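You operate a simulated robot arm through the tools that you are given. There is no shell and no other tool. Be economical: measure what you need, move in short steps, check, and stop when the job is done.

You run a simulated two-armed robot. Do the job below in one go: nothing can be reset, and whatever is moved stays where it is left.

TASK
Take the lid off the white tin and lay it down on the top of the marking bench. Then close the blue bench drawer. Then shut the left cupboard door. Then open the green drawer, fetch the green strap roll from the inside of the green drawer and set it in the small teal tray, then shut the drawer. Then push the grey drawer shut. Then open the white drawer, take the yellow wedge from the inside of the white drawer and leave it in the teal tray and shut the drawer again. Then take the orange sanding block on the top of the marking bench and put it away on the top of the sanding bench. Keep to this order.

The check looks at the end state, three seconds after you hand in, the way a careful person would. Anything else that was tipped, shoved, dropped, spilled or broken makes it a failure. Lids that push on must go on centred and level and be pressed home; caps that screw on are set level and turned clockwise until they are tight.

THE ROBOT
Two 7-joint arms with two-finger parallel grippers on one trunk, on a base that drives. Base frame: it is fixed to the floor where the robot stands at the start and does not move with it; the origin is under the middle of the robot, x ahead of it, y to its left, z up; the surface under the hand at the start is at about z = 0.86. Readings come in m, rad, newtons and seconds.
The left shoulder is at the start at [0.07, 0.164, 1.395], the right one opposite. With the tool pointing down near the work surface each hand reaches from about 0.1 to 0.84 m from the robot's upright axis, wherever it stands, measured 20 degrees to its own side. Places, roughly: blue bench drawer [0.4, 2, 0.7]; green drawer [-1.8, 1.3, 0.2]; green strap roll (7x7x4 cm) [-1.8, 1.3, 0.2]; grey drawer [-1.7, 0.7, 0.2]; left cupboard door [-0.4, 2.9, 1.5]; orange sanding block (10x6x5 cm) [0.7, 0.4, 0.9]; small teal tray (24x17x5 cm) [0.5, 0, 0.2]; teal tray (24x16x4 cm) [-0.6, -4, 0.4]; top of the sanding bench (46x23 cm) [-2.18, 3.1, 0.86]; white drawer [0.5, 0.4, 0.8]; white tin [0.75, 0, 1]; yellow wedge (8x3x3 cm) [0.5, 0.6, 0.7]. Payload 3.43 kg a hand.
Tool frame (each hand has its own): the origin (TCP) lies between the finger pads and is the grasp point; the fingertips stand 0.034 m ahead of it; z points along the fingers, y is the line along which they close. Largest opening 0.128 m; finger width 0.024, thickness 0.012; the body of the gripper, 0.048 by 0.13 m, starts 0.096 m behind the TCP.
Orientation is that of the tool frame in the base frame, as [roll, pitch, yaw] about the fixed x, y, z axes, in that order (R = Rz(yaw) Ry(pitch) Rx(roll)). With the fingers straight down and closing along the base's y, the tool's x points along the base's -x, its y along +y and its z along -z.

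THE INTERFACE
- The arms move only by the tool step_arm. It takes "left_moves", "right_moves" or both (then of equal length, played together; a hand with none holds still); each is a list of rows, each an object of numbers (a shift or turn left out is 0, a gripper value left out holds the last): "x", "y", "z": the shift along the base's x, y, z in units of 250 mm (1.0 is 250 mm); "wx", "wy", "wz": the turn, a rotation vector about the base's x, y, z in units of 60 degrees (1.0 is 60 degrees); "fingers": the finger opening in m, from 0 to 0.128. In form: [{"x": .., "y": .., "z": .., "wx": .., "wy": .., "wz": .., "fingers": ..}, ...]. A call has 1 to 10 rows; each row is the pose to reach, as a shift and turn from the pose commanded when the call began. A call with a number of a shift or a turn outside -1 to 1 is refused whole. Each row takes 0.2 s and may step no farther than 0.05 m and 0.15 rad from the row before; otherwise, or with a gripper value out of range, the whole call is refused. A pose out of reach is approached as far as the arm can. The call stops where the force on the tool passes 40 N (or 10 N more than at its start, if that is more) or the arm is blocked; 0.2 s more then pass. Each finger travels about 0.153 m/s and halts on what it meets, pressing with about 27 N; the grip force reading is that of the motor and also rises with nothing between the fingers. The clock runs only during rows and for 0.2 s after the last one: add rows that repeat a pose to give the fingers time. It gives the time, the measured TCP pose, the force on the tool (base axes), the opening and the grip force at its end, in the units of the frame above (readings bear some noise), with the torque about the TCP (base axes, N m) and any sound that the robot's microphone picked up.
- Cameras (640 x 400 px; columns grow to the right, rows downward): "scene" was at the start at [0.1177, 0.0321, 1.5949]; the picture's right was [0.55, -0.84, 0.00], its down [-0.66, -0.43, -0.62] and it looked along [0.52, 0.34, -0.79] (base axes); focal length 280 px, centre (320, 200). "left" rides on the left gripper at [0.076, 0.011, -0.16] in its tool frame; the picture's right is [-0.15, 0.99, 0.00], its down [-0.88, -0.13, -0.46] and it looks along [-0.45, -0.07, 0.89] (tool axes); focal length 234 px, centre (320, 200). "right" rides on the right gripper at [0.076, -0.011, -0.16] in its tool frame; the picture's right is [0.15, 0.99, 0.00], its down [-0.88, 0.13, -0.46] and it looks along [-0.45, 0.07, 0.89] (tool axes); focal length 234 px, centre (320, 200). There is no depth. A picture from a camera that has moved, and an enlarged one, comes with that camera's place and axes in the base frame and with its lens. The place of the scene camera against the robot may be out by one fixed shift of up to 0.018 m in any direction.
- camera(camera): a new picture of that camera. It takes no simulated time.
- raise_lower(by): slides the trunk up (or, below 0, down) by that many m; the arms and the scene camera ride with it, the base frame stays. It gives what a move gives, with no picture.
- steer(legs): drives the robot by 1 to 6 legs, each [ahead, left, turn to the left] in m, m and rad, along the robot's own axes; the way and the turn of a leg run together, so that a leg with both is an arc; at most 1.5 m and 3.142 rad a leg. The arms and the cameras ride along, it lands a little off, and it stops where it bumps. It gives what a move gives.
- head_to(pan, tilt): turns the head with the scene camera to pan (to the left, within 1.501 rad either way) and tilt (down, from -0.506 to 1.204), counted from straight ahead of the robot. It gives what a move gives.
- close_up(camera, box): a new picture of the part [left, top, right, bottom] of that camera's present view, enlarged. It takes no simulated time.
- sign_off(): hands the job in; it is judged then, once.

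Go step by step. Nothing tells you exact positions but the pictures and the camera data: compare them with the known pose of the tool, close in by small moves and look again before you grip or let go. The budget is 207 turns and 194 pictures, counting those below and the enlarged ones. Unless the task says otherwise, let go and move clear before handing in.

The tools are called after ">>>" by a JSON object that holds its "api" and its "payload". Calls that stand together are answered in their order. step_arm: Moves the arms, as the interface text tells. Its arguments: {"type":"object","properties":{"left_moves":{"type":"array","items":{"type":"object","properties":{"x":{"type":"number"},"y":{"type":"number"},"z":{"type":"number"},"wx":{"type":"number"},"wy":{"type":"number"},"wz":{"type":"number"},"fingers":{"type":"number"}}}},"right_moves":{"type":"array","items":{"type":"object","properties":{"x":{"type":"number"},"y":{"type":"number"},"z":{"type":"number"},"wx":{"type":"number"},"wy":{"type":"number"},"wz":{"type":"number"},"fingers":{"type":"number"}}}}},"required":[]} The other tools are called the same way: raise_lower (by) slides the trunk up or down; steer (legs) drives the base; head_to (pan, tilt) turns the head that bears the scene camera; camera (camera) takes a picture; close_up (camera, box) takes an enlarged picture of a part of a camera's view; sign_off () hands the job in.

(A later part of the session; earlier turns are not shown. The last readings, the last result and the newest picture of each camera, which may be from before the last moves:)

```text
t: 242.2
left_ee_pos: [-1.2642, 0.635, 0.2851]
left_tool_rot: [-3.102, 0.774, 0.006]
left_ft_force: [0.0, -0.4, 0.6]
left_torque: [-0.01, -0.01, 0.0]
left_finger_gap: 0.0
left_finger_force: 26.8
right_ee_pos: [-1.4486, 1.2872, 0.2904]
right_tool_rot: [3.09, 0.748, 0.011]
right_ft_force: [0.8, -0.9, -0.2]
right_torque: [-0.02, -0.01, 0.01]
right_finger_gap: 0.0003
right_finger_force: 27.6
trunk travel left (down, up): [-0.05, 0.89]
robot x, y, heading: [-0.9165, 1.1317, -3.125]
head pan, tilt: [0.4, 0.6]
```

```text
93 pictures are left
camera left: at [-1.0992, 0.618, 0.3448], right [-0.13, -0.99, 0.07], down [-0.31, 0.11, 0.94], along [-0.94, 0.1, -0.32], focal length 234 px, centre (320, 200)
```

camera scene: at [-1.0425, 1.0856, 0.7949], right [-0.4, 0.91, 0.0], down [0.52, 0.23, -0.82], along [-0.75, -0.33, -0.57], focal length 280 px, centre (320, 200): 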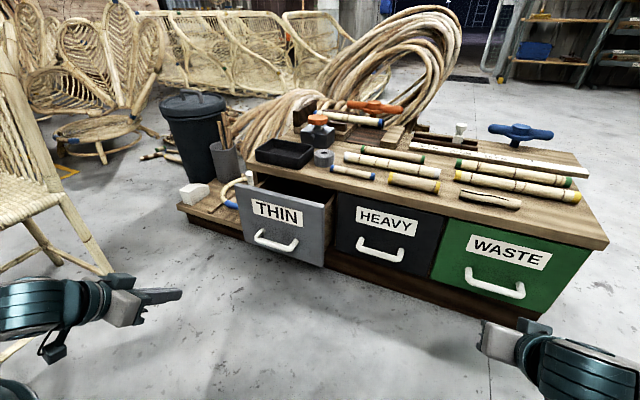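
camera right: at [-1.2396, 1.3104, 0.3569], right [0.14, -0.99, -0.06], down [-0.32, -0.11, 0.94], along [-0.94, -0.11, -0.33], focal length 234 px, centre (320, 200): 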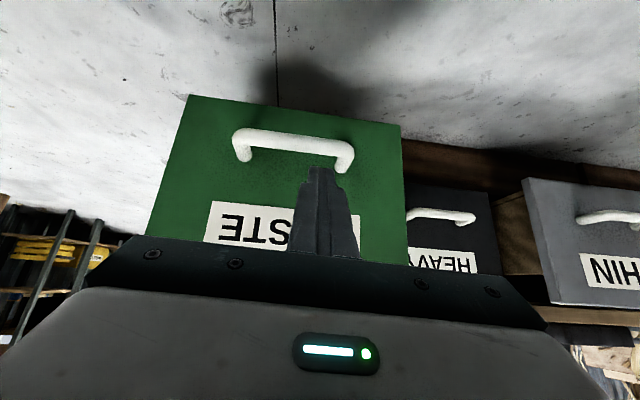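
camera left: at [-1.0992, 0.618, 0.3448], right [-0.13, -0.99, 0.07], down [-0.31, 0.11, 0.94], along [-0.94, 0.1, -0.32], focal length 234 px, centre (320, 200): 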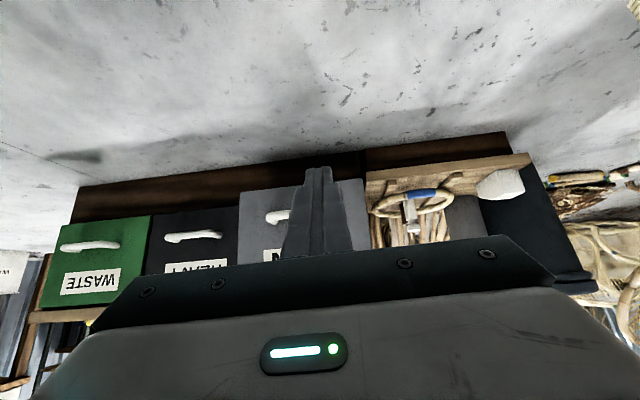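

Green stays shut. I lift the right hand out of the way, then align the left with the grey drawer's centre.

>>> {"api": "step_arm", "payload": {"right_moves": [{"x": 0.06, "z": 0.16}, {"x": 0.12, "z": 0.32}, {"x": 0.2, "z": 0.48}, {"x": 0.3, "z": 0.64}, {"x": 0.4, "z": 0.8}, {"x": 0.5, "z": 0.94}, {"x": 0.6, "z": 1.0}]}}

>>> {"api": "steer", "payload": {"legs": [[0.2, -0.068, -0.015]]}}

>>> {"api": "camera", "payload": {"camera": "left"}}

>>> {"api": "camera", "payload": {"camera": "scene"}}

```text
t: 243.8
left_ee_pos: [-1.2642, 0.6355, 0.2838]
left_tool_rot: [-3.104, 0.775, 0.007]
left_ft_force: [-0.2, -0.2, 0.4]
left_torque: [0.02, -0.01, 0.01]
left_finger_gap: 0.0
left_finger_force: 26.8
right_ee_pos: [-1.3628, 1.2553, 0.6003]
right_tool_rot: [3.09, 0.743, 0.012]
right_ft_force: [-0.3, -0.6, 0.2]
right_torque: [-0.01, -0.02, 0.01]
right_finger_gap: 0.0001
right_finger_force: 27.1
right hand out of reach, approached as far as the arm can: row 1, 2, 3, 4, 5, 6, 7
trunk travel left (down, up): [-0.05, 0.89]
robot x, y, heading: [-0.9129, 1.1302, -3.125]
head pan, tilt: [0.4, 0.6]
```

```text
t: 245.4
left_ee_pos: [-1.4712, 0.7059, 0.2848]
left_tool_rot: [-3.103, 0.773, -0.01]
left_ft_force: [0.0, -0.5, 0.3]
left_torque: [0.02, 0.02, 0.0]
left_finger_gap: 0.0002
left_finger_force: 26.8
right_ee_pos: [-1.5591, 1.3269, 0.5993]
right_tool_rot: [3.089, 0.743, -0.005]
right_ft_force: [-0.8, -0.7, -0.5]
right_torque: [0.03, 0.03, 0.01]
right_finger_gap: 0.0
right_finger_force: 26.9
trunk travel left (down, up): [-0.05, 0.89]
robot x, y, heading: [-1.1151, 1.1953, -3.137]
head pan, tilt: [0.4, 0.6]
```

```text
92 pictures are left
camera left: at [-1.3058, 0.6868, 0.3445], right [-0.14, -0.99, 0.07], down [-0.31, 0.12, 0.94], along [-0.94, 0.11, -0.32], focal length 234 px, centre (320, 200)
```

left: 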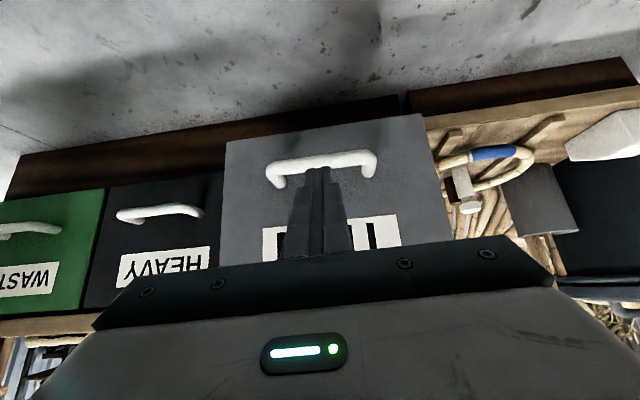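

```text
91 pictures are left
camera scene: at [-1.2412, 1.1533, 0.7949], right [-0.39, 0.92, 0.0], down [0.52, 0.22, -0.83], along [-0.76, -0.32, -0.56], focal length 280 px, centre (320, 200)
```

scene: 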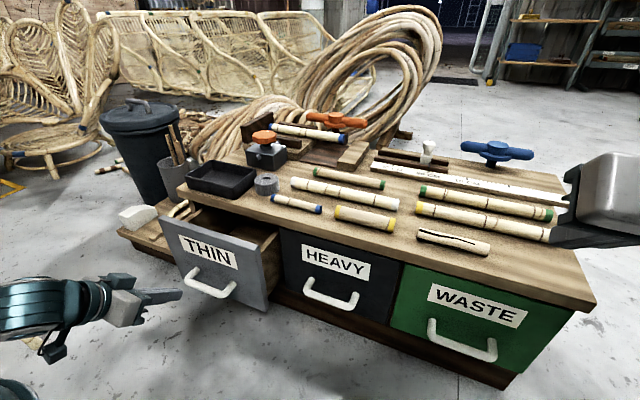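

Left finger is centred on the grey drawer. I drive forward to push it in.

>>> {"api": "steer", "payload": {"legs": [[0.17, 0, 0]]}}

>>> {"api": "step_arm", "payload": {"left_moves": [{"x": -0.04}, {"x": -0.08}, {"x": -0.12}, {"x": -0.16}, {"x": -0.2}]}}

>>> {"api": "camera", "payload": {"camera": "scene"}}

```text
t: 246.9
left_ee_pos: [-1.6372, 0.7068, 0.2849]
left_tool_rot: [-3.103, 0.772, -0.013]
left_ft_force: [-1.4, 0.5, -0.3]
left_torque: [-0.07, -0.02, 0.01]
left_finger_gap: 0.0
left_finger_force: 26.5
right_ee_pos: [-1.7266, 1.3291, 0.6004]
right_tool_rot: [3.093, 0.744, -0.006]
right_ft_force: [0.2, 0.4, -0.6]
right_torque: [0.02, 0.01, 0.01]
right_finger_gap: 0.0
right_finger_force: 26.5
trunk travel left (down, up): [-0.05, 0.89]
robot x, y, heading: [-1.2809, 1.1943, 3.138]
head pan, tilt: [0.4, 0.6]
```

```text
t: 247.5
left_ee_pos: [-1.6519, 0.7055, 0.2822]
left_tool_rot: [-3.1, 0.767, -0.006]
left_ft_force: [2.3, -0.3, -0.2]
left_torque: [0.01, -0.03, 0.0]
left_finger_gap: 0.0001
left_finger_force: 26.5
right_ee_pos: [-1.7269, 1.3276, 0.5997]
right_tool_rot: [3.091, 0.744, 0.0]
right_ft_force: [0.5, 0.8, 0.4]
right_torque: [0.01, 0.01, 0.0]
right_finger_gap: 0.0
right_finger_force: 27.6
trunk travel left (down, up): [-0.05, 0.89]
robot x, y, heading: [-1.2754, 1.2001, -3.146]
head pan, tilt: [0.4, 0.6]
stopped in row 3 (left hand): the force on the tool passed its limit at 53 N (the readings are from after the stop); the commanded pose is now the measured one
```

```text
90 pictures are left
camera scene: at [-1.4074, 1.1531, 0.7948], right [-0.39, 0.92, 0.0], down [0.52, 0.22, -0.82], along [-0.76, -0.32, -0.57], focal length 280 px, centre (320, 200)
```

scene: 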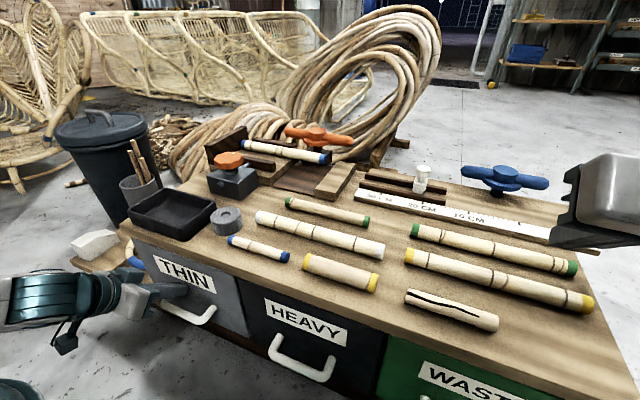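

Grey is flush too. Next is the white drawer of the marking bench (handle ≈ [0.31, 0.43, 0.76]). I back off, raise the trunk and turn the right hand forward with jaws vertical.

>>> {"api": "steer", "payload": {"legs": [[-0.5, 0, 0]]}}

>>> {"api": "raise_lower", "payload": {"by": 0.4}}

>>> {"api": "step_arm", "payload": {"right_moves": [{"wy": 0.14}, {"wy": 0.28}, {"wy": 0.42}, {"wy": 0.56}, {"wy": 0.7}, {"wy": 0.79}]}}

>>> {"api": "step_arm", "payload": {"right_moves": [{"wx": 0.14}, {"wx": 0.28}, {"wx": 0.42}, {"wx": 0.56}, {"wx": 0.7}, {"wx": 0.84}, {"wx": 0.98}]}}

>>> {"api": "step_arm", "payload": {"right_moves": [{"wx": 0.14, "fingers": 0.05}, {"wx": 0.28, "fingers": 0.06}, {"wx": 0.42}, {"wx": 0.52}]}}

>>> {"api": "head_to", "payload": {"pan": 0.2, "tilt": 0.5}}

>>> {"api": "camera", "payload": {"camera": "scene"}}

```text
t: 250.4
left_ee_pos: [-1.1559, 0.7074, 0.2823]
left_tool_rot: [-3.099, 0.766, -0.004]
left_ft_force: [-0.2, 0.2, 0.0]
left_torque: [0.0, -0.02, 0.0]
left_finger_gap: 0.0
left_finger_force: 26.5
right_ee_pos: [-1.2311, 1.3274, 0.5989]
right_tool_rot: [3.091, 0.744, -0.002]
right_ft_force: [-0.6, -0.7, -0.3]
right_torque: [-0.02, -0.02, -0.02]
right_finger_gap: 0.0001
right_finger_force: 26.9
trunk travel left (down, up): [-0.05, 0.89]
robot x, y, heading: [-0.7844, 1.2029, -3.136]
head pan, tilt: [0.4, 0.6]
```

```text
t: 254.3
left_ee_pos: [-1.1562, 0.7069, 0.6831]
left_tool_rot: [-3.101, 0.766, -0.003]
left_ft_force: [-0.5, 0.1, 0.3]
left_torque: [-0.01, 0.03, 0.0]
left_finger_gap: 0.0002
left_finger_force: 27.1
right_ee_pos: [-1.2298, 1.3279, 1.0003]
right_tool_rot: [3.092, 0.744, -0.002]
right_ft_force: [1.2, 0.1, 0.5]
right_torque: [-0.01, 0.02, -0.04]
right_finger_gap: 0.0
right_finger_force: 27.0
trunk travel left (down, up): [-0.45, 0.49]
robot x, y, heading: [-0.7876, 1.1988, -3.135]
head pan, tilt: [0.4, 0.6]
```

```text
t: 255.7
left_ee_pos: [-1.1563, 0.7067, 0.6826]
left_tool_rot: [-3.095, 0.766, -0.002]
left_ft_force: [-0.4, -0.2, -0.2]
left_torque: [0.03, 0.04, -0.02]
left_finger_gap: 0.0001
left_finger_force: 27.4
right_ee_pos: [-1.329, 1.2344, 1.0381]
right_tool_rot: [-0.116, 1.569, 3.077]
right_ft_force: [0.5, -0.5, 0.7]
right_torque: [-0.04, 0.0, -0.04]
right_finger_gap: 0.0
right_finger_force: 27.3
right hand out of reach, approached as far as the arm can: row 1, 2, 3, 4, 5, 6
trunk travel left (down, up): [-0.45, 0.49]
robot x, y, heading: [-0.785, 1.1988, -3.139]
head pan, tilt: [0.4, 0.6]
```

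```text
t: 257.3
left_ee_pos: [-1.1556, 0.7063, 0.6822]
left_tool_rot: [-3.099, 0.766, -0.003]
left_ft_force: [-1.6, 0.2, -0.3]
left_torque: [-0.03, 0.01, 0.0]
left_finger_gap: 0.0001
left_finger_force: 26.7
right_ee_pos: [-1.3327, 1.2299, 1.0351]
right_tool_rot: [-1.622, 0.543, 1.57]
right_ft_force: [-0.7, 0.7, 0.2]
right_torque: [0.0, 0.01, -0.04]
right_finger_gap: 0.0
right_finger_force: 26.8
trunk travel left (down, up): [-0.45, 0.49]
robot x, y, heading: [-0.7851, 1.2023, -3.137]
head pan, tilt: [0.4, 0.6]
```

```text
t: 258.3
left_ee_pos: [-1.1567, 0.7076, 0.6817]
left_tool_rot: [-3.1, 0.767, -0.003]
left_ft_force: [0.7, -0.1, -0.1]
left_torque: [0.0, 0.01, 0.01]
left_finger_gap: 0.0
left_finger_force: 26.9
right_ee_pos: [-1.3326, 1.2298, 1.0354]
right_tool_rot: [-1.622, -0.002, 1.57]
right_ft_force: [-0.1, -0.2, 0.0]
right_torque: [0.02, 0.03, -0.02]
right_finger_gap: 0.0598
right_finger_force: 0.0
trunk travel left (down, up): [-0.45, 0.49]
robot x, y, heading: [-0.7866, 1.1963, -3.141]
head pan, tilt: [0.4, 0.6]
```

```text
t: 259.0
left_ee_pos: [-1.1547, 0.7078, 0.6817]
left_tool_rot: [-3.101, 0.766, -0.003]
left_ft_force: [-0.3, -0.1, 0.4]
left_torque: [0.01, -0.03, -0.02]
left_finger_gap: 0.0002
left_finger_force: 27.1
right_ee_pos: [-1.3331, 1.2305, 1.036]
right_tool_rot: [-1.62, 0.001, 1.572]
right_ft_force: [-0.2, -1.1, -0.4]
right_torque: [-0.02, -0.01, 0.03]
right_finger_gap: 0.0599
right_finger_force: 0.1
trunk travel left (down, up): [-0.45, 0.49]
robot x, y, heading: [-0.7848, 1.2004, -3.139]
head pan, tilt: [0.201, 0.499]
```

```text
89 pictures are left
camera scene: at [-0.9194, 1.1703, 1.204], right [-0.2, 0.98, 0.0], down [0.47, 0.1, -0.88], along [-0.86, -0.18, -0.48], focal length 280 px, centre (320, 200)
```

scene: 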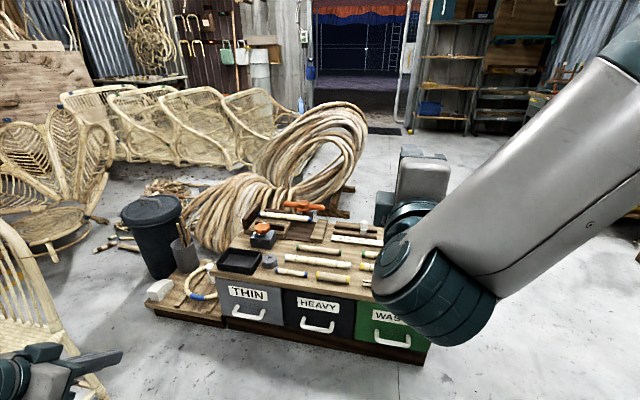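

All three chest drawers are shut. I turn to the marking bench and line up with the white drawer.

>>> {"api": "steer", "payload": {"legs": [[0, 0, 3.13], [0.15, -0.74, 0]]}}

>>> {"api": "raise_lower", "payload": {"by": -0.27}}

>>> {"api": "camera", "payload": {"camera": "scene"}}

>>> {"api": "camera", "payload": {"camera": "right"}}

```text
t: 270.5
left_ee_pos: [-0.2546, 0.9226, 0.6829]
left_tool_rot: [-3.1, 0.766, 3.108]
left_ft_force: [-0.1, 0.3, -0.4]
left_torque: [0.01, -0.01, 0.02]
left_finger_gap: 0.0001
left_finger_force: 27.1
right_ee_pos: [-0.094, 0.3951, 1.0351]
right_tool_rot: [-1.622, 0.002, -1.602]
right_ft_force: [-0.1, -0.7, -0.1]
right_torque: [0.01, 0.04, 0.01]
right_finger_gap: 0.0597
right_finger_force: 0.0
trunk travel left (down, up): [-0.45, 0.49]
robot x, y, heading: [-0.6425, 0.4416, -0.026]
head pan, tilt: [0.201, 0.499]
```

```text
t: 273.3
left_ee_pos: [-0.2546, 0.9209, 0.4127]
left_tool_rot: [-3.098, 0.767, 3.11]
left_ft_force: [0.5, -0.1, -0.6]
left_torque: [0.03, -0.01, 0.05]
left_finger_gap: 0.0
left_finger_force: 27.1
right_ee_pos: [-0.094, 0.3943, 0.7644]
right_tool_rot: [-1.619, 0.001, -1.6]
right_ft_force: [-0.2, 0.5, 0.1]
right_torque: [-0.02, 0.01, -0.03]
right_finger_gap: 0.0603
right_finger_force: 0.1
trunk travel left (down, up): [-0.18, 0.76]
robot x, y, heading: [-0.6386, 0.4386, -0.029]
head pan, tilt: [0.201, 0.499]
```

```text
88 pictures are left
camera scene: at [-0.4971, 0.4477, 0.9341], right [0.17, -0.98, 0.0], down [-0.47, -0.08, -0.88], along [0.86, 0.15, -0.48], focal length 280 px, centre (320, 200)
```

scene: 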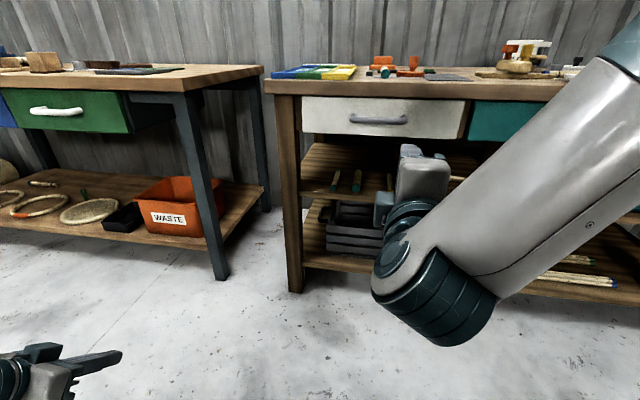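

```text
87 pictures are left
camera right: at [-0.2546, 0.3241, 0.7855], right [-0.05, -0.14, -0.99], down [-0.43, 0.89, -0.11], along [0.9, 0.42, -0.11], focal length 234 px, centre (320, 200)
```

right: 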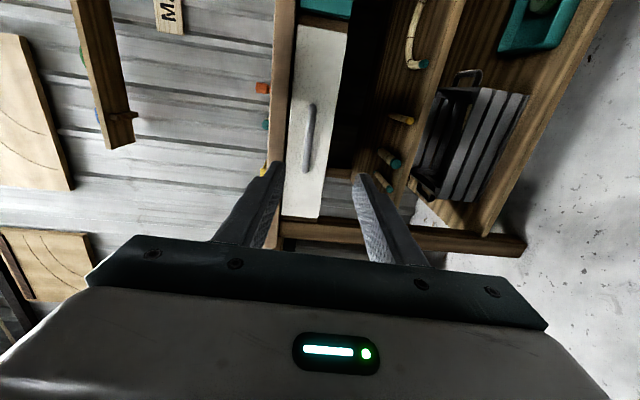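

Handle at [0.308, 0.429, 0.766]. I correct heading and approach.

>>> {"api": "steer", "payload": {"legs": [[0, 0.019, 0.028], [0.28, 0, 0]]}}

>>> {"api": "camera", "payload": {"camera": "right"}}

```text
t: 275.6
left_ee_pos: [0.014, 0.9481, 0.4123]
left_tool_rot: [-3.102, 0.766, 3.131]
left_ft_force: [-0.3, -0.9, 0.0]
left_torque: [-0.01, 0.03, -0.01]
left_finger_gap: 0.0
left_finger_force: 26.9
right_ee_pos: [0.1865, 0.4242, 0.7644]
right_tool_rot: [-1.621, 0.001, -1.58]
right_ft_force: [0.6, 1.0, 0.6]
right_torque: [0.02, -0.03, 0.03]
right_finger_gap: 0.0602
right_finger_force: 0.1
trunk travel left (down, up): [-0.18, 0.76]
robot x, y, heading: [-0.3615, 0.4604, -0.009]
head pan, tilt: [0.201, 0.499]
```

```text
86 pictures are left
camera right: at [0.0275, 0.3507, 0.7854], right [-0.05, -0.15, -0.99], down [-0.45, 0.88, -0.11], along [0.89, 0.44, -0.11], focal length 234 px, centre (320, 200)
```

right: 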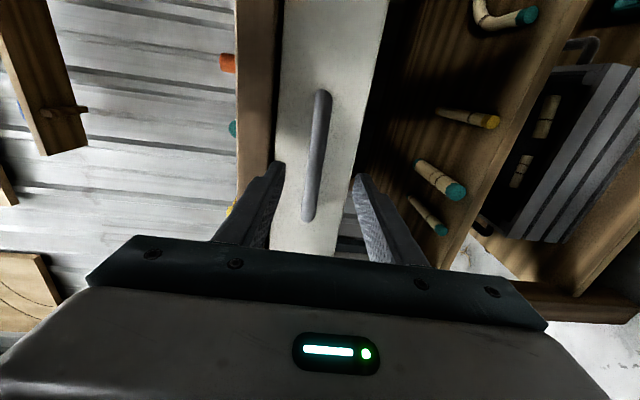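

>>> {"api": "step_arm", "payload": {"right_moves": [{"x": 0.16, "z": 0.008}, {"x": 0.32, "z": 0.01}, {"x": 0.4, "z": 0.01}, {"x": 0.43, "z": 0.01}]}}

>>> {"api": "camera", "payload": {"camera": "right"}}

```text
t: 276.6
left_ee_pos: [0.0132, 0.948, 0.4138]
left_tool_rot: [-3.1, 0.77, 3.126]
left_ft_force: [0.3, -0.3, -0.6]
left_torque: [-0.04, 0.0, 0.0]
left_finger_gap: 0.0001
left_finger_force: 27.2
right_ee_pos: [0.2861, 0.4239, 0.769]
right_tool_rot: [-1.621, -0.001, -1.576]
right_ft_force: [-27.7, -3.8, -0.5]
right_torque: [0.18, -1.01, -0.02]
right_finger_gap: 0.059
right_finger_force: 0.1
trunk travel left (down, up): [-0.18, 0.76]
robot x, y, heading: [-0.3644, 0.4586, -0.005]
head pan, tilt: [0.201, 0.499]
stopped in row 4 (right hand): the force on the tool passed its limit at 53 N (the readings are from after the stop); the commanded pose is now the measured one
```

```text
85 pictures are left
camera right: at [0.1268, 0.3497, 0.7895], right [-0.05, -0.15, -0.99], down [-0.46, 0.88, -0.11], along [0.89, 0.45, -0.11], focal length 234 px, centre (320, 200)
```

right: 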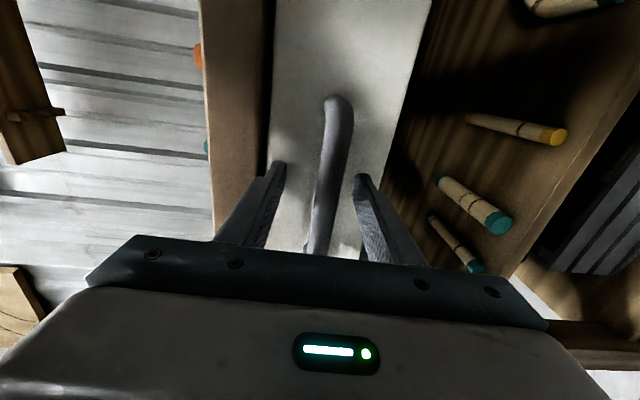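

Upper fingertip touched the front; the bar is between the fingers already. I ease back a little and grip, then pull.

>>> {"api": "step_arm", "payload": {"right_moves": [{"x": -0.02}, {"x": -0.02, "fingers": 0.0}, {"x": -0.02, "fingers": 0.0}, {"x": -0.02, "fingers": 0.0}, {"x": -0.1}, {"x": -0.2}, {"x": -0.32}, {"x": -0.44}, {"x": -0.56}]}}

>>> {"api": "camera", "payload": {"camera": "right"}}

>>> {"api": "camera", "payload": {"camera": "scene"}}

```text
t: 278.6
left_ee_pos: [0.0144, 0.9487, 0.4133]
left_tool_rot: [-3.102, 0.767, 3.126]
left_ft_force: [-0.1, 1.1, -1.0]
left_torque: [-0.01, 0.03, 0.01]
left_finger_gap: 0.0
left_finger_force: 27.0
right_ee_pos: [0.1575, 0.4258, 0.764]
right_tool_rot: [-1.637, -0.005, -1.588]
right_ft_force: [-1.1, -5.0, -9.3]
right_torque: [0.32, 0.27, 0.22]
right_finger_gap: 0.0177
right_finger_force: 45.0
right hand out of reach, approached as far as the arm can: row 9
trunk travel left (down, up): [-0.18, 0.76]
robot x, y, heading: [-0.3614, 0.4614, -0.005]
head pan, tilt: [0.201, 0.499]
stopped in row 9 (right hand): the force on the tool passed its limit at 47 N (the readings are from after the stop); the commanded pose is now the measured one
```

```text
84 pictures are left
camera right: at [-0.0025, 0.3525, 0.7874], right [-0.07, -0.15, -0.99], down [-0.45, 0.89, -0.1], along [0.89, 0.43, -0.13], focal length 234 px, centre (320, 200)
```

right: 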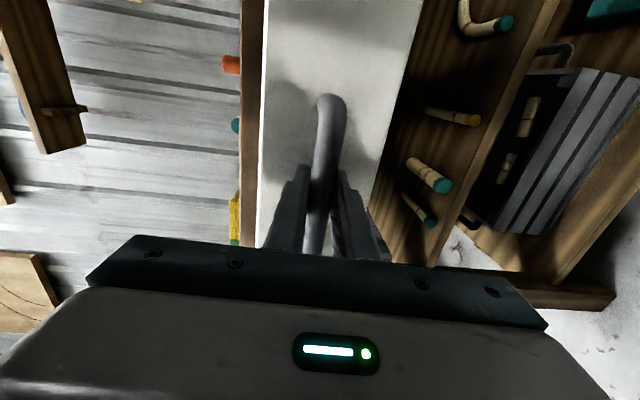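

```text
83 pictures are left
camera scene: at [-0.2184, 0.4679, 0.9343], right [0.19, -0.98, 0.0], down [-0.47, -0.09, -0.88], along [0.86, 0.17, -0.48], focal length 280 px, centre (320, 200)
```

scene: 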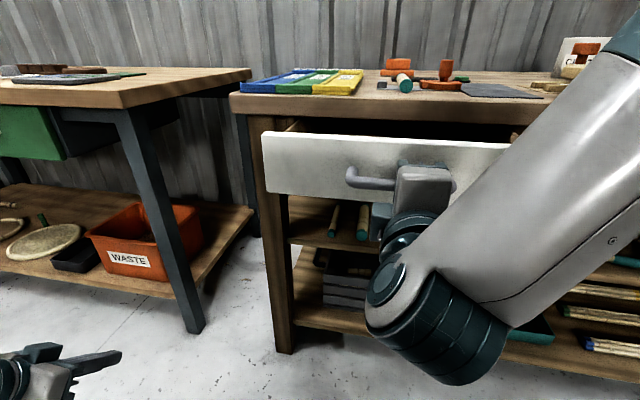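

Opened about 12 cm. I pull further by driving back.

>>> {"api": "steer", "payload": {"legs": [[-0.11, 0, 0]]}}

>>> {"api": "camera", "payload": {"camera": "scene"}}

```text
t: 279.8
left_ee_pos: [-0.0891, 0.9482, 0.4132]
left_tool_rot: [-3.102, 0.764, 3.125]
left_ft_force: [0.0, -0.3, -0.5]
left_torque: [0.01, 0.01, -0.02]
left_finger_gap: 0.0
left_finger_force: 27.2
right_ee_pos: [0.0533, 0.4246, 0.7642]
right_tool_rot: [-1.636, -0.002, -1.588]
right_ft_force: [0.2, -17.7, -15.7]
right_torque: [0.13, -0.07, -0.53]
right_finger_gap: 0.0175
right_finger_force: 44.8
trunk travel left (down, up): [-0.18, 0.76]
robot x, y, heading: [-0.4666, 0.4609, -0.01]
head pan, tilt: [0.201, 0.499]
```

```text
82 pictures are left
camera scene: at [-0.3221, 0.4676, 0.9338], right [0.19, -0.98, 0.0], down [-0.47, -0.09, -0.88], along [0.86, 0.17, -0.48], focal length 280 px, centre (320, 200)
```

scene: 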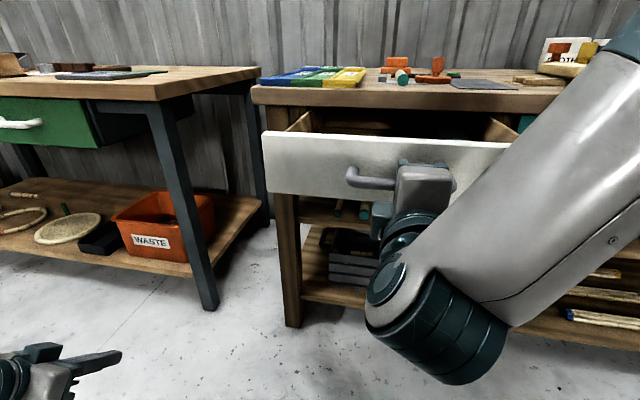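

Now about 23 cm open. I release, back off, raise the trunk and look in.

>>> {"api": "step_arm", "payload": {"right_moves": [{"fingers": 0.06}, {"fingers": 0.06}, {"fingers": 0.06}]}}

>>> {"api": "steer", "payload": {"legs": [[-0.15, 0, 0]]}}

>>> {"api": "raise_lower", "payload": {"by": 0.4}}

>>> {"api": "head_to", "payload": {"pan": 0.1, "tilt": 0.9}}

>>> {"api": "camera", "payload": {"camera": "scene"}}

```text
t: 280.6
left_ee_pos: [-0.0895, 0.9488, 0.4133]
left_tool_rot: [-3.099, 0.766, 3.13]
left_ft_force: [-0.2, 0.0, -0.4]
left_torque: [-0.01, -0.03, -0.02]
left_finger_gap: 0.0
left_finger_force: 26.7
right_ee_pos: [0.0525, 0.4268, 0.765]
right_tool_rot: [-1.635, -0.007, -1.589]
right_ft_force: [-0.1, -0.2, 0.1]
right_torque: [0.04, 0.05, -0.01]
right_finger_gap: 0.0599
right_finger_force: 0.2
trunk travel left (down, up): [-0.18, 0.76]
robot x, y, heading: [-0.4664, 0.4593, -0.004]
head pan, tilt: [0.201, 0.499]
```

```text
t: 281.9
left_ee_pos: [-0.2386, 0.9511, 0.4131]
left_tool_rot: [-3.1, 0.766, 3.129]
left_ft_force: [-0.2, 0.7, 0.4]
left_torque: [-0.02, 0.0, 0.01]
left_finger_gap: 0.0
left_finger_force: 26.9
right_ee_pos: [-0.0951, 0.4272, 0.7663]
right_tool_rot: [-1.635, -0.005, -1.587]
right_ft_force: [0.3, 0.4, 0.3]
right_torque: [0.02, -0.02, 0.0]
right_finger_gap: 0.0598
right_finger_force: 0.1
trunk travel left (down, up): [-0.18, 0.76]
robot x, y, heading: [-0.6143, 0.4584, 0.001]
head pan, tilt: [0.201, 0.499]
```

```text
t: 285.8
left_ee_pos: [-0.2401, 0.9502, 0.8107]
left_tool_rot: [-3.1, 0.767, 3.129]
left_ft_force: [0.7, -0.5, 0.6]
left_torque: [-0.01, -0.07, 0.0]
left_finger_gap: 0.0
left_finger_force: 26.6
right_ee_pos: [-0.0956, 0.4276, 1.1645]
right_tool_rot: [-1.632, -0.006, -1.587]
right_ft_force: [-0.1, -0.5, 0.6]
right_torque: [-0.01, 0.0, 0.01]
right_finger_gap: 0.06
right_finger_force: 0.1
trunk travel left (down, up): [-0.58, 0.36]
robot x, y, heading: [-0.611, 0.462, -0.005]
head pan, tilt: [0.201, 0.499]
```

```text
t: 286.6
left_ee_pos: [-0.2385, 0.9505, 0.8123]
left_tool_rot: [-3.099, 0.766, 3.129]
left_ft_force: [0.1, 0.2, -0.3]
left_torque: [0.0, 0.02, 0.03]
left_finger_gap: 0.0002
left_finger_force: 27.2
right_ee_pos: [-0.0946, 0.4275, 1.1668]
right_tool_rot: [-1.633, -0.005, -1.585]
right_ft_force: [0.5, -0.1, 0.1]
right_torque: [0.0, -0.01, 0.02]
right_finger_gap: 0.0602
right_finger_force: 0.1
trunk travel left (down, up): [-0.58, 0.36]
robot x, y, heading: [-0.612, 0.4634, -0.007]
head pan, tilt: [0.099, 0.901]
```

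```text
81 pictures are left
camera scene: at [-0.4851, 0.4599, 1.3002], right [0.09, -1.0, 0.0], down [-0.78, -0.07, -0.62], along [0.62, 0.06, -0.78], focal length 280 px, centre (320, 200)
```

scene: 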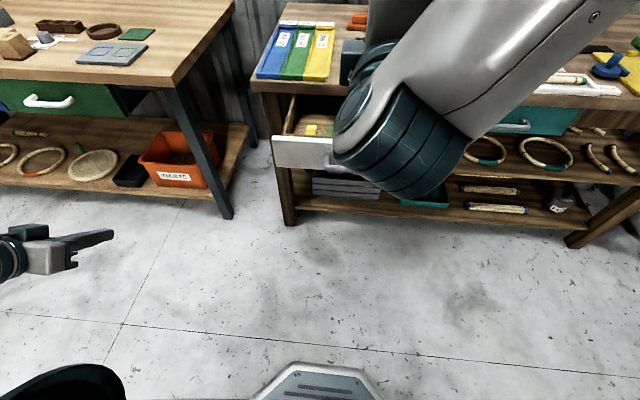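

>>> {"api": "close_up", "payload": {"camera": "scene", "box": [260, 85, 380, 185]}}

```text
4.00 times, centred on (320, 135) of scene
camera zoom: at [-0.4851, 0.4599, 1.3002], right [0.09, -1.0, 0.0], down [-0.78, -0.07, -0.62], along [0.62, 0.06, -0.78], focal length 1118 px, centre (320, 460)
```

zoom: 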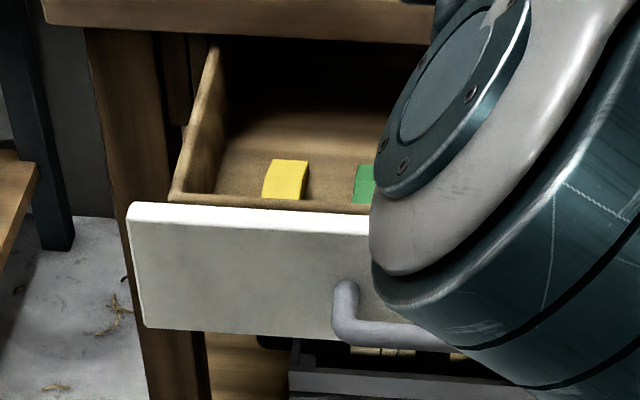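

The yellow wedge lies near [0.25, 0.56], a green one beside it. I shift the base left and turn the right hand to point down, natural yaw.

>>> {"api": "steer", "payload": {"legs": [[0, 0.32, 0.005]]}}

>>> {"api": "step_arm", "payload": {"right_moves": [{"wx": 0.14}, {"wx": 0.28}, {"wx": 0.42}, {"wx": 0.56}, {"wx": 0.7}, {"wx": 0.84}, {"wx": 0.98}]}}

>>> {"api": "step_arm", "payload": {"right_moves": [{"wx": 0.14}, {"wx": 0.28}, {"wx": 0.42}, {"wx": 0.53}]}}

>>> {"api": "step_arm", "payload": {"right_moves": [{"wy": 0.14}, {"wy": 0.28}, {"wy": 0.42}, {"wy": 0.56}, {"wy": 0.7}, {"wy": 0.84}, {"wy": 0.98}]}}

>>> {"api": "step_arm", "payload": {"right_moves": [{"wy": 0.14}, {"wy": 0.28}, {"wy": 0.42}, {"wy": 0.52}]}}

>>> {"api": "camera", "payload": {"camera": "scene"}}

>>> {"api": "camera", "payload": {"camera": "right"}}

```text
t: 288.8
left_ee_pos: [-0.2383, 1.2705, 0.8136]
left_tool_rot: [-3.1, 0.766, 3.129]
left_ft_force: [-0.1, 0.0, 0.3]
left_torque: [-0.02, 0.02, -0.03]
left_finger_gap: 0.0002
left_finger_force: 26.3
right_ee_pos: [-0.0938, 0.7472, 1.1658]
right_tool_rot: [-1.633, -0.007, -1.586]
right_ft_force: [-0.1, 0.1, -0.5]
right_torque: [-0.04, 0.0, 0.0]
right_finger_gap: 0.0599
right_finger_force: 0.1
trunk travel left (down, up): [-0.58, 0.36]
robot x, y, heading: [-0.614, 0.7806, -0.003]
head pan, tilt: [0.099, 0.901]
```

```text
t: 290.4
left_ee_pos: [-0.2375, 1.2693, 0.8135]
left_tool_rot: [-3.098, 0.768, 3.129]
left_ft_force: [0.7, -0.4, 0.3]
left_torque: [-0.02, -0.08, 0.01]
left_finger_gap: 0.0
left_finger_force: 27.6
right_ee_pos: [-0.0856, 0.7538, 1.1686]
right_tool_rot: [-1.662, 1.024, -1.603]
right_ft_force: [0.0, 0.3, -0.6]
right_torque: [-0.03, 0.0, 0.02]
right_finger_gap: 0.06
right_finger_force: 0.0
right hand out of reach, approached as far as the arm can: row 2, 3, 4, 5, 6, 7
trunk travel left (down, up): [-0.58, 0.36]
robot x, y, heading: [-0.6114, 0.7826, -0.008]
head pan, tilt: [0.099, 0.901]
```

```text
t: 291.4
left_ee_pos: [-0.2379, 1.2686, 0.8113]
left_tool_rot: [-3.098, 0.766, 3.128]
left_ft_force: [-0.4, 0.5, -0.4]
left_torque: [0.02, -0.03, 0.01]
left_finger_gap: 0.0
left_finger_force: 26.9
right_ee_pos: [-0.0799, 0.7564, 1.17]
right_tool_rot: [2.715, 1.553, 2.776]
right_ft_force: [-0.8, 0.8, -0.4]
right_torque: [-0.01, 0.0, 0.04]
right_finger_gap: 0.0598
right_finger_force: 0.1
right hand out of reach, approached as far as the arm can: row 3, 4
trunk travel left (down, up): [-0.58, 0.36]
robot x, y, heading: [-0.6153, 0.7805, -0.004]
head pan, tilt: [0.099, 0.901]
```

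```text
t: 293.0
left_ee_pos: [-0.2373, 1.2698, 0.8123]
left_tool_rot: [-3.099, 0.767, 3.129]
left_ft_force: [-0.7, 0.1, 0.1]
left_torque: [0.0, 0.0, -0.02]
left_finger_gap: 0.0
left_finger_force: 27.4
right_ee_pos: [-0.0817, 0.7597, 1.1678]
right_tool_rot: [3.075, 0.525, 3.139]
right_ft_force: [-0.6, -0.6, 0.6]
right_torque: [0.01, 0.01, 0.0]
right_finger_gap: 0.06
right_finger_force: 0.1
trunk travel left (down, up): [-0.58, 0.36]
robot x, y, heading: [-0.6111, 0.7819, -0.003]
head pan, tilt: [0.099, 0.901]
```

```text
t: 294.0
left_ee_pos: [-0.2362, 1.2699, 0.8121]
left_tool_rot: [-3.101, 0.767, 3.129]
left_ft_force: [-0.1, 1.4, -0.6]
left_torque: [-0.02, 0.03, 0.01]
left_finger_gap: 0.0
left_finger_force: 27.4
right_ee_pos: [-0.0805, 0.7572, 1.169]
right_tool_rot: [3.078, -0.018, 3.138]
right_ft_force: [0.5, 0.1, 0.3]
right_torque: [0.0, 0.04, 0.05]
right_finger_gap: 0.0599
right_finger_force: 0.0
trunk travel left (down, up): [-0.58, 0.36]
robot x, y, heading: [-0.613, 0.7837, -0.004]
head pan, tilt: [0.099, 0.901]
```

```text
79 pictures are left
camera scene: at [-0.4829, 0.7793, 1.3001], right [0.09, -1.0, 0.0], down [-0.78, -0.07, -0.62], along [0.62, 0.06, -0.78], focal length 280 px, centre (320, 200)
```

scene: 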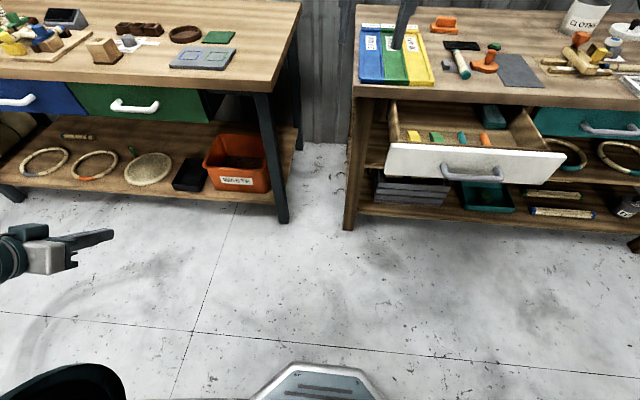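

```text
78 pictures are left
camera right: at [-0.1535, 0.7378, 1.3298], right [-0.14, 0.99, 0.07], down [0.89, 0.1, 0.45], along [0.43, 0.12, -0.89], focal length 234 px, centre (320, 200)
```

right: 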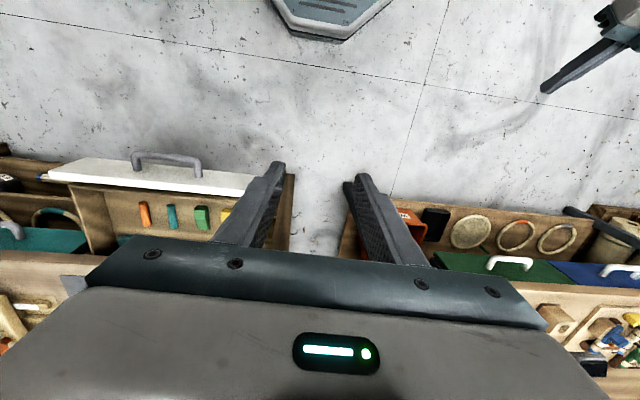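

>>> {"api": "close_up", "payload": {"camera": "scene", "box": [370, 90, 530, 190]}}

```text
4.00 times, centred on (450, 140) of scene
camera zoom: at [-0.4829, 0.7793, 1.3001], right [0.09, -1.0, 0.0], down [-0.78, -0.07, -0.62], along [0.62, 0.06, -0.78], focal length 1118 px, centre (-200, 440)
```

zoom: 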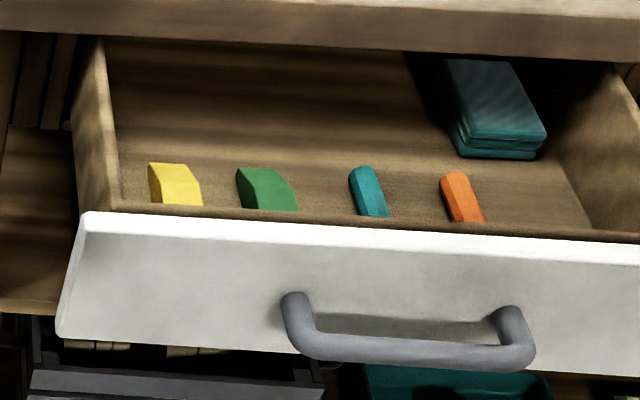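

Four pieces lie in a row just behind the front; the yellow one is leftmost, about [0.23, 0.556]. I drive closer and bring the right hand above it.

>>> {"api": "steer", "payload": {"legs": [[0.29, 0, 0]]}}

>>> {"api": "step_arm", "payload": {"right_moves": [{"y": -0.16, "wx": -0.03}, {"y": -0.32, "wx": -0.06}, {"y": -0.48, "wx": -0.06}, {"y": -0.64, "wx": -0.06}, {"y": -0.8, "wx": -0.06}, {"y": -0.8, "z": -0.15, "wx": -0.06}, {"y": -0.8, "z": -0.3, "wx": -0.06}, {"y": -0.8, "z": -0.45, "wx": -0.06}, {"y": -0.8, "z": -0.6, "wx": -0.06}]}}

>>> {"api": "camera", "payload": {"camera": "right"}}

```text
t: 296.0
left_ee_pos: [0.0515, 1.2713, 0.8112]
left_tool_rot: [-3.099, 0.766, 3.132]
left_ft_force: [-0.4, -0.1, 0.3]
left_torque: [-0.02, 0.02, -0.03]
left_finger_gap: 0.0
left_finger_force: 26.5
right_ee_pos: [0.209, 0.759, 1.1695]
right_tool_rot: [3.079, -0.014, 3.142]
right_ft_force: [-0.1, -0.8, -0.5]
right_torque: [0.02, 0.03, 0.03]
right_finger_gap: 0.0601
right_finger_force: 0.1
trunk travel left (down, up): [-0.58, 0.36]
robot x, y, heading: [-0.3204, 0.7797, 0.007]
head pan, tilt: [0.099, 0.901]
```

```text
t: 298.0
left_ee_pos: [0.0501, 1.2693, 0.8127]
left_tool_rot: [-3.099, 0.766, 3.131]
left_ft_force: [-0.1, -0.2, 0.0]
left_torque: [0.01, 0.02, 0.03]
left_finger_gap: 0.0
left_finger_force: 26.9
right_ee_pos: [0.2108, 0.5584, 1.02]
right_tool_rot: [3.139, -0.015, 3.141]
right_ft_force: [0.5, -0.5, 0.6]
right_torque: [0.01, 0.02, 0.01]
right_finger_gap: 0.06
right_finger_force: 0.1
trunk travel left (down, up): [-0.58, 0.36]
robot x, y, heading: [-0.3261, 0.7817, -0.002]
head pan, tilt: [0.099, 0.901]
```

```text
76 pictures are left
camera right: at [0.1373, 0.5484, 1.1811], right [-0.14, 0.99, 0.0], down [0.89, 0.13, 0.44], along [0.44, 0.07, -0.9], focal length 234 px, centre (320, 200)
```

right: 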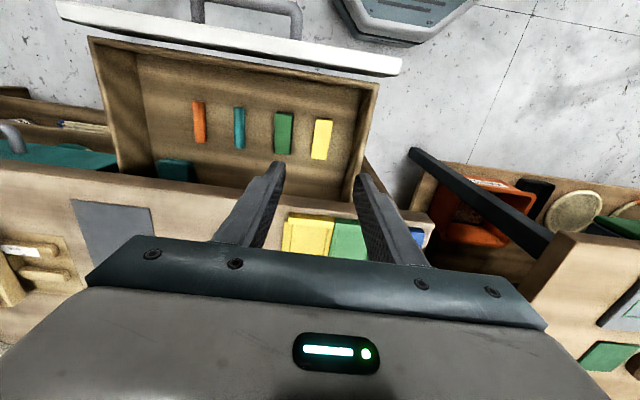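

Yellow wedge is centred at [0.229, 0.568], its long side along x. I descend partway with a 5 cm opening.

>>> {"api": "step_arm", "payload": {"right_moves": [{"x": 0.036, "y": 0.02, "z": -0.15, "fingers": 0.05}, {"x": 0.072, "y": 0.04, "z": -0.32, "fingers": 0.05}, {"x": 0.072, "y": 0.04, "z": -0.5}, {"x": 0.072, "y": 0.04, "z": -0.68}, {"x": 0.072, "y": 0.04, "z": -0.84}]}}

>>> {"api": "camera", "payload": {"camera": "right"}}

```text
t: 299.2
left_ee_pos: [0.0506, 1.2701, 0.8121]
left_tool_rot: [-3.101, 0.767, 3.132]
left_ft_force: [-0.4, -0.3, 0.2]
left_torque: [0.03, 0.0, 0.0]
left_finger_gap: 0.0003
left_finger_force: 26.1
right_ee_pos: [0.2241, 0.5705, 0.8083]
right_tool_rot: [3.137, -0.015, 3.14]
right_ft_force: [0.2, -0.3, 0.1]
right_torque: [0.0, 0.0, 0.01]
right_finger_gap: 0.05
right_finger_force: 0.1
trunk travel left (down, up): [-0.58, 0.36]
robot x, y, heading: [-0.326, 0.7817, 0.004]
head pan, tilt: [0.099, 0.901]
```

```text
75 pictures are left
camera right: at [0.1525, 0.559, 0.9712], right [-0.14, 0.99, 0.0], down [0.89, 0.13, 0.44], along [0.44, 0.07, -0.9], focal length 234 px, centre (320, 200)
```

right: 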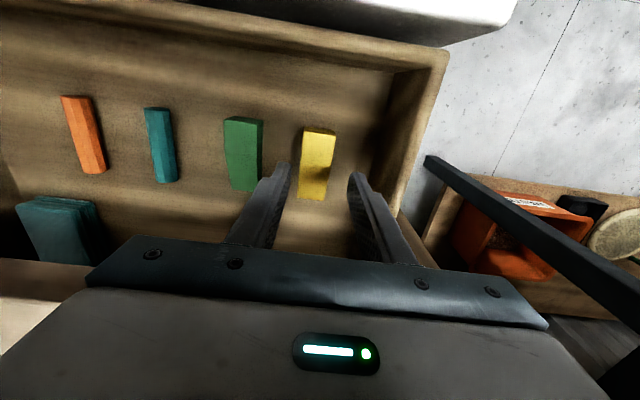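

>>> {"api": "step_arm", "payload": {"right_moves": [{"y": -0.014, "z": -0.1}, {"y": -0.014, "z": -0.18}, {"y": -0.014, "z": -0.22}, {"y": -0.014, "z": -0.25}]}}

>>> {"api": "camera", "payload": {"camera": "right"}}

```text
t: 300.0
left_ee_pos: [0.0491, 1.2704, 0.8129]
left_tool_rot: [-3.1, 0.768, 3.133]
left_ft_force: [0.0, 0.3, 0.5]
left_torque: [0.01, 0.02, 0.02]
left_finger_gap: 0.0
left_finger_force: 27.2
right_ee_pos: [0.2314, 0.5663, 0.7655]
right_tool_rot: [3.137, 0.001, 3.139]
right_ft_force: [-0.3, 0.7, 23.3]
right_torque: [-0.67, 0.25, 0.12]
right_finger_gap: 0.0496
right_finger_force: 0.1
trunk travel left (down, up): [-0.58, 0.36]
robot x, y, heading: [-0.3207, 0.7797, -0.002]
head pan, tilt: [0.099, 0.901]
stopped in row 4 (right hand): the force on the tool passed its limit at 51 N (the readings are from after the stop); the commanded pose is now the measured one
```

```text
74 pictures are left
camera right: at [0.1548, 0.5558, 0.9261], right [-0.15, 0.99, 0.0], down [0.88, 0.13, 0.46], along [0.45, 0.07, -0.89], focal length 234 px, centre (320, 200)
```

right: 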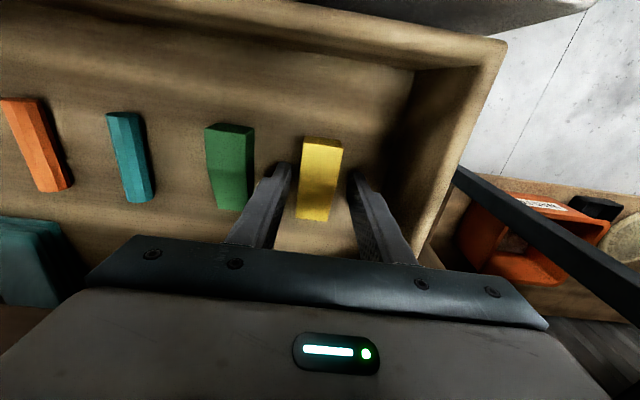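

Contact with the drawer floor, most likely. I ease up 3 mm and close on the wedge.

>>> {"api": "step_arm", "payload": {"right_moves": [{"z": 0.012, "x": -0.012}, {"z": 0.012, "x": -0.012, "fingers": 0.0}, {"z": 0.012, "x": -0.012, "fingers": 0.0}, {"z": 0.012, "x": -0.012, "fingers": 0.0}, {"z": 0.1, "x": -0.012}, {"z": 0.25, "x": -0.012}, {"z": 0.4, "x": -0.012}]}}

>>> {"api": "camera", "payload": {"camera": "right"}}

```text
t: 301.6
left_ee_pos: [0.0494, 1.2708, 0.8128]
left_tool_rot: [-3.099, 0.766, 3.136]
left_ft_force: [-0.1, -0.5, 0.2]
left_torque: [-0.03, -0.01, -0.01]
left_finger_gap: 0.0001
left_finger_force: 26.9
right_ee_pos: [0.2253, 0.5666, 0.863]
right_tool_rot: [3.139, -0.005, 3.139]
right_ft_force: [-0.1, 1.2, -0.4]
right_torque: [-0.07, 0.0, 0.02]
right_finger_gap: 0.029
right_finger_force: 26.8
trunk travel left (down, up): [-0.58, 0.36]
robot x, y, heading: [-0.3226, 0.7818, -0.006]
head pan, tilt: [0.099, 0.901]
```

```text
73 pictures are left
camera right: at [0.1505, 0.5563, 1.0239], right [-0.14, 0.99, 0.0], down [0.88, 0.13, 0.45], along [0.45, 0.07, -0.89], focal length 234 px, centre (320, 200)
```

right: 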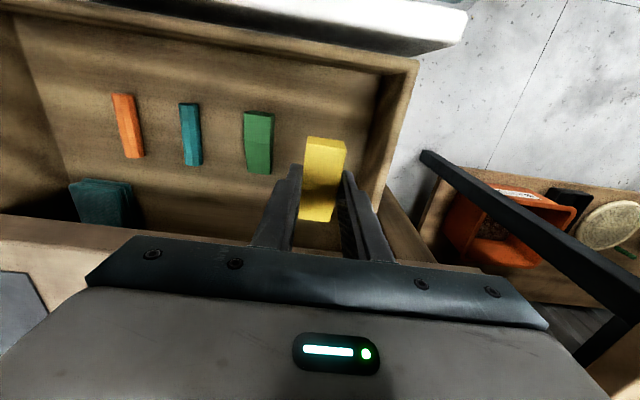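

The wedge is held. I raise it, back off and look to the right toward the teal tray at [-0.6, -4, 0.4].

>>> {"api": "step_arm", "payload": {"right_moves": [{"z": 0.2}, {"z": 0.4}, {"z": 0.6}, {"z": 0.8}]}}

>>> {"api": "steer", "payload": {"legs": [[-0.4, 0, 0], [0, 0, -1.57]]}}

>>> {"api": "head_to", "payload": {"pan": 0.0, "tilt": 0.35}}

>>> {"api": "camera", "payload": {"camera": "scene"}}

```text
t: 302.6
left_ee_pos: [0.0487, 1.2706, 0.8127]
left_tool_rot: [-3.098, 0.766, 3.137]
left_ft_force: [0.3, 1.0, -0.4]
left_torque: [0.03, 0.02, -0.03]
left_finger_gap: 0.0002
left_finger_force: 27.3
right_ee_pos: [0.226, 0.5663, 1.0629]
right_tool_rot: [3.14, -0.002, 3.141]
right_ft_force: [-0.5, 0.8, 0.1]
right_torque: [0.0, 0.01, -0.04]
right_finger_gap: 0.029
right_finger_force: 27.0
trunk travel left (down, up): [-0.58, 0.36]
robot x, y, heading: [-0.327, 0.7816, -0.007]
head pan, tilt: [0.099, 0.901]
```

```text
t: 308.9
left_ee_pos: [-0.2288, 0.4072, 0.8132]
left_tool_rot: [-3.1, 0.764, 1.565]
left_ft_force: [-0.7, -0.1, 0.1]
left_torque: [-0.02, 0.0, 0.0]
left_finger_gap: 0.0
left_finger_force: 26.9
right_ee_pos: [-0.9324, 0.2303, 1.0629]
right_tool_rot: [3.138, -0.003, 1.572]
right_ft_force: [-0.6, -0.1, -0.6]
right_torque: [0.0, 0.01, -0.01]
right_finger_gap: 0.0287
right_finger_force: 26.9
trunk travel left (down, up): [-0.58, 0.36]
robot x, y, heading: [-0.7196, 0.7794, -1.566]
head pan, tilt: [0.099, 0.901]
```

```text
t: 309.9
left_ee_pos: [-0.2284, 0.4073, 0.8121]
left_tool_rot: [-3.099, 0.767, 1.566]
left_ft_force: [-0.3, 0.6, 0.4]
left_torque: [0.0, -0.01, -0.04]
left_finger_gap: 0.0
left_finger_force: 26.8
right_ee_pos: [-0.9342, 0.2317, 1.0601]
right_tool_rot: [3.138, -0.002, 1.573]
right_ft_force: [0.4, -0.5, -0.7]
right_torque: [0.01, -0.02, -0.02]
right_finger_gap: 0.0289
right_finger_force: 26.3
trunk travel left (down, up): [-0.58, 0.36]
robot x, y, heading: [-0.7162, 0.7787, -1.562]
head pan, tilt: [0.0, 0.351]
```

```text
72 pictures are left
camera scene: at [-0.7148, 0.6274, 1.3476], right [-1.0, 0.0, 0.0], down [0.0, 0.34, -0.94], along [0.0, -0.94, -0.34], focal length 280 px, centre (320, 200)
```

scene: 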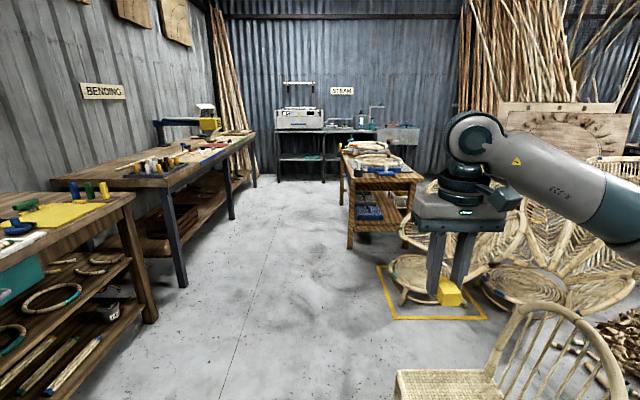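

>>> {"api": "close_up", "payload": {"camera": "scene", "box": [260, 80, 440, 200]}}

```text
3.33 times, centred on (350, 140) of scene
camera zoom: at [-0.7148, 0.6274, 1.3476], right [-1.0, 0.0, 0.0], down [0.0, 0.34, -0.94], along [0.0, -0.94, -0.34], focal length 932 px, centre (220, 400)
```

zoom: 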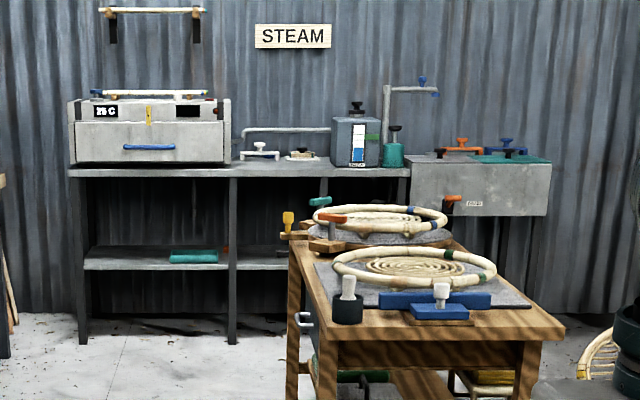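

The teal tray is on the lower shelf of the STEAM bench at the far end, about [-0.58, -4.1, 0.4]. The corridor looks clear; I drive down its middle.

>>> {"api": "steer", "payload": {"legs": [[0, 0.2, 0], [1.4, 0, 0], [1.4, 0, 0]]}}

>>> {"api": "camera", "payload": {"camera": "scene"}}

```text
t: 324.6
left_ee_pos: [0.0013, -2.3925, 0.8123]
left_tool_rot: [-3.099, 0.766, 1.588]
left_ft_force: [-0.4, 0.6, 0.4]
left_torque: [0.0, -0.02, 0.02]
left_finger_gap: 0.0001
left_finger_force: 26.7
right_ee_pos: [-0.6987, -2.5854, 1.0605]
right_tool_rot: [3.138, -0.004, 1.594]
right_ft_force: [0.1, -0.1, 0.1]
right_torque: [-0.02, 0.01, 0.0]
right_finger_gap: 0.0289
right_finger_force: 27.2
trunk travel left (down, up): [-0.58, 0.36]
robot x, y, heading: [-0.498, -2.0321, -1.546]
head pan, tilt: [0.0, 0.351]
```

```text
70 pictures are left
camera scene: at [-0.4902, -2.1841, 1.3477], right [-1.0, -0.03, 0.0], down [-0.01, 0.34, -0.94], along [0.02, -0.94, -0.34], focal length 280 px, centre (320, 200)
```

scene: 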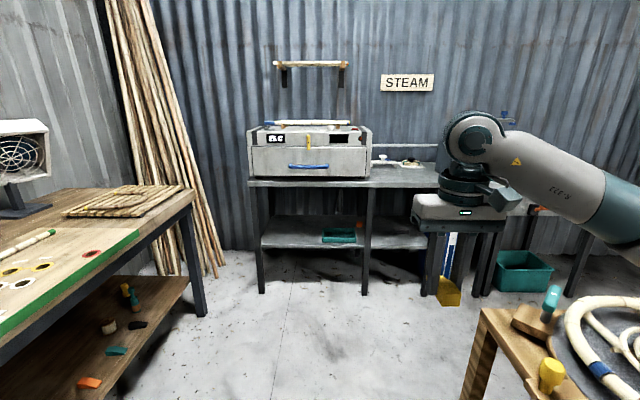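

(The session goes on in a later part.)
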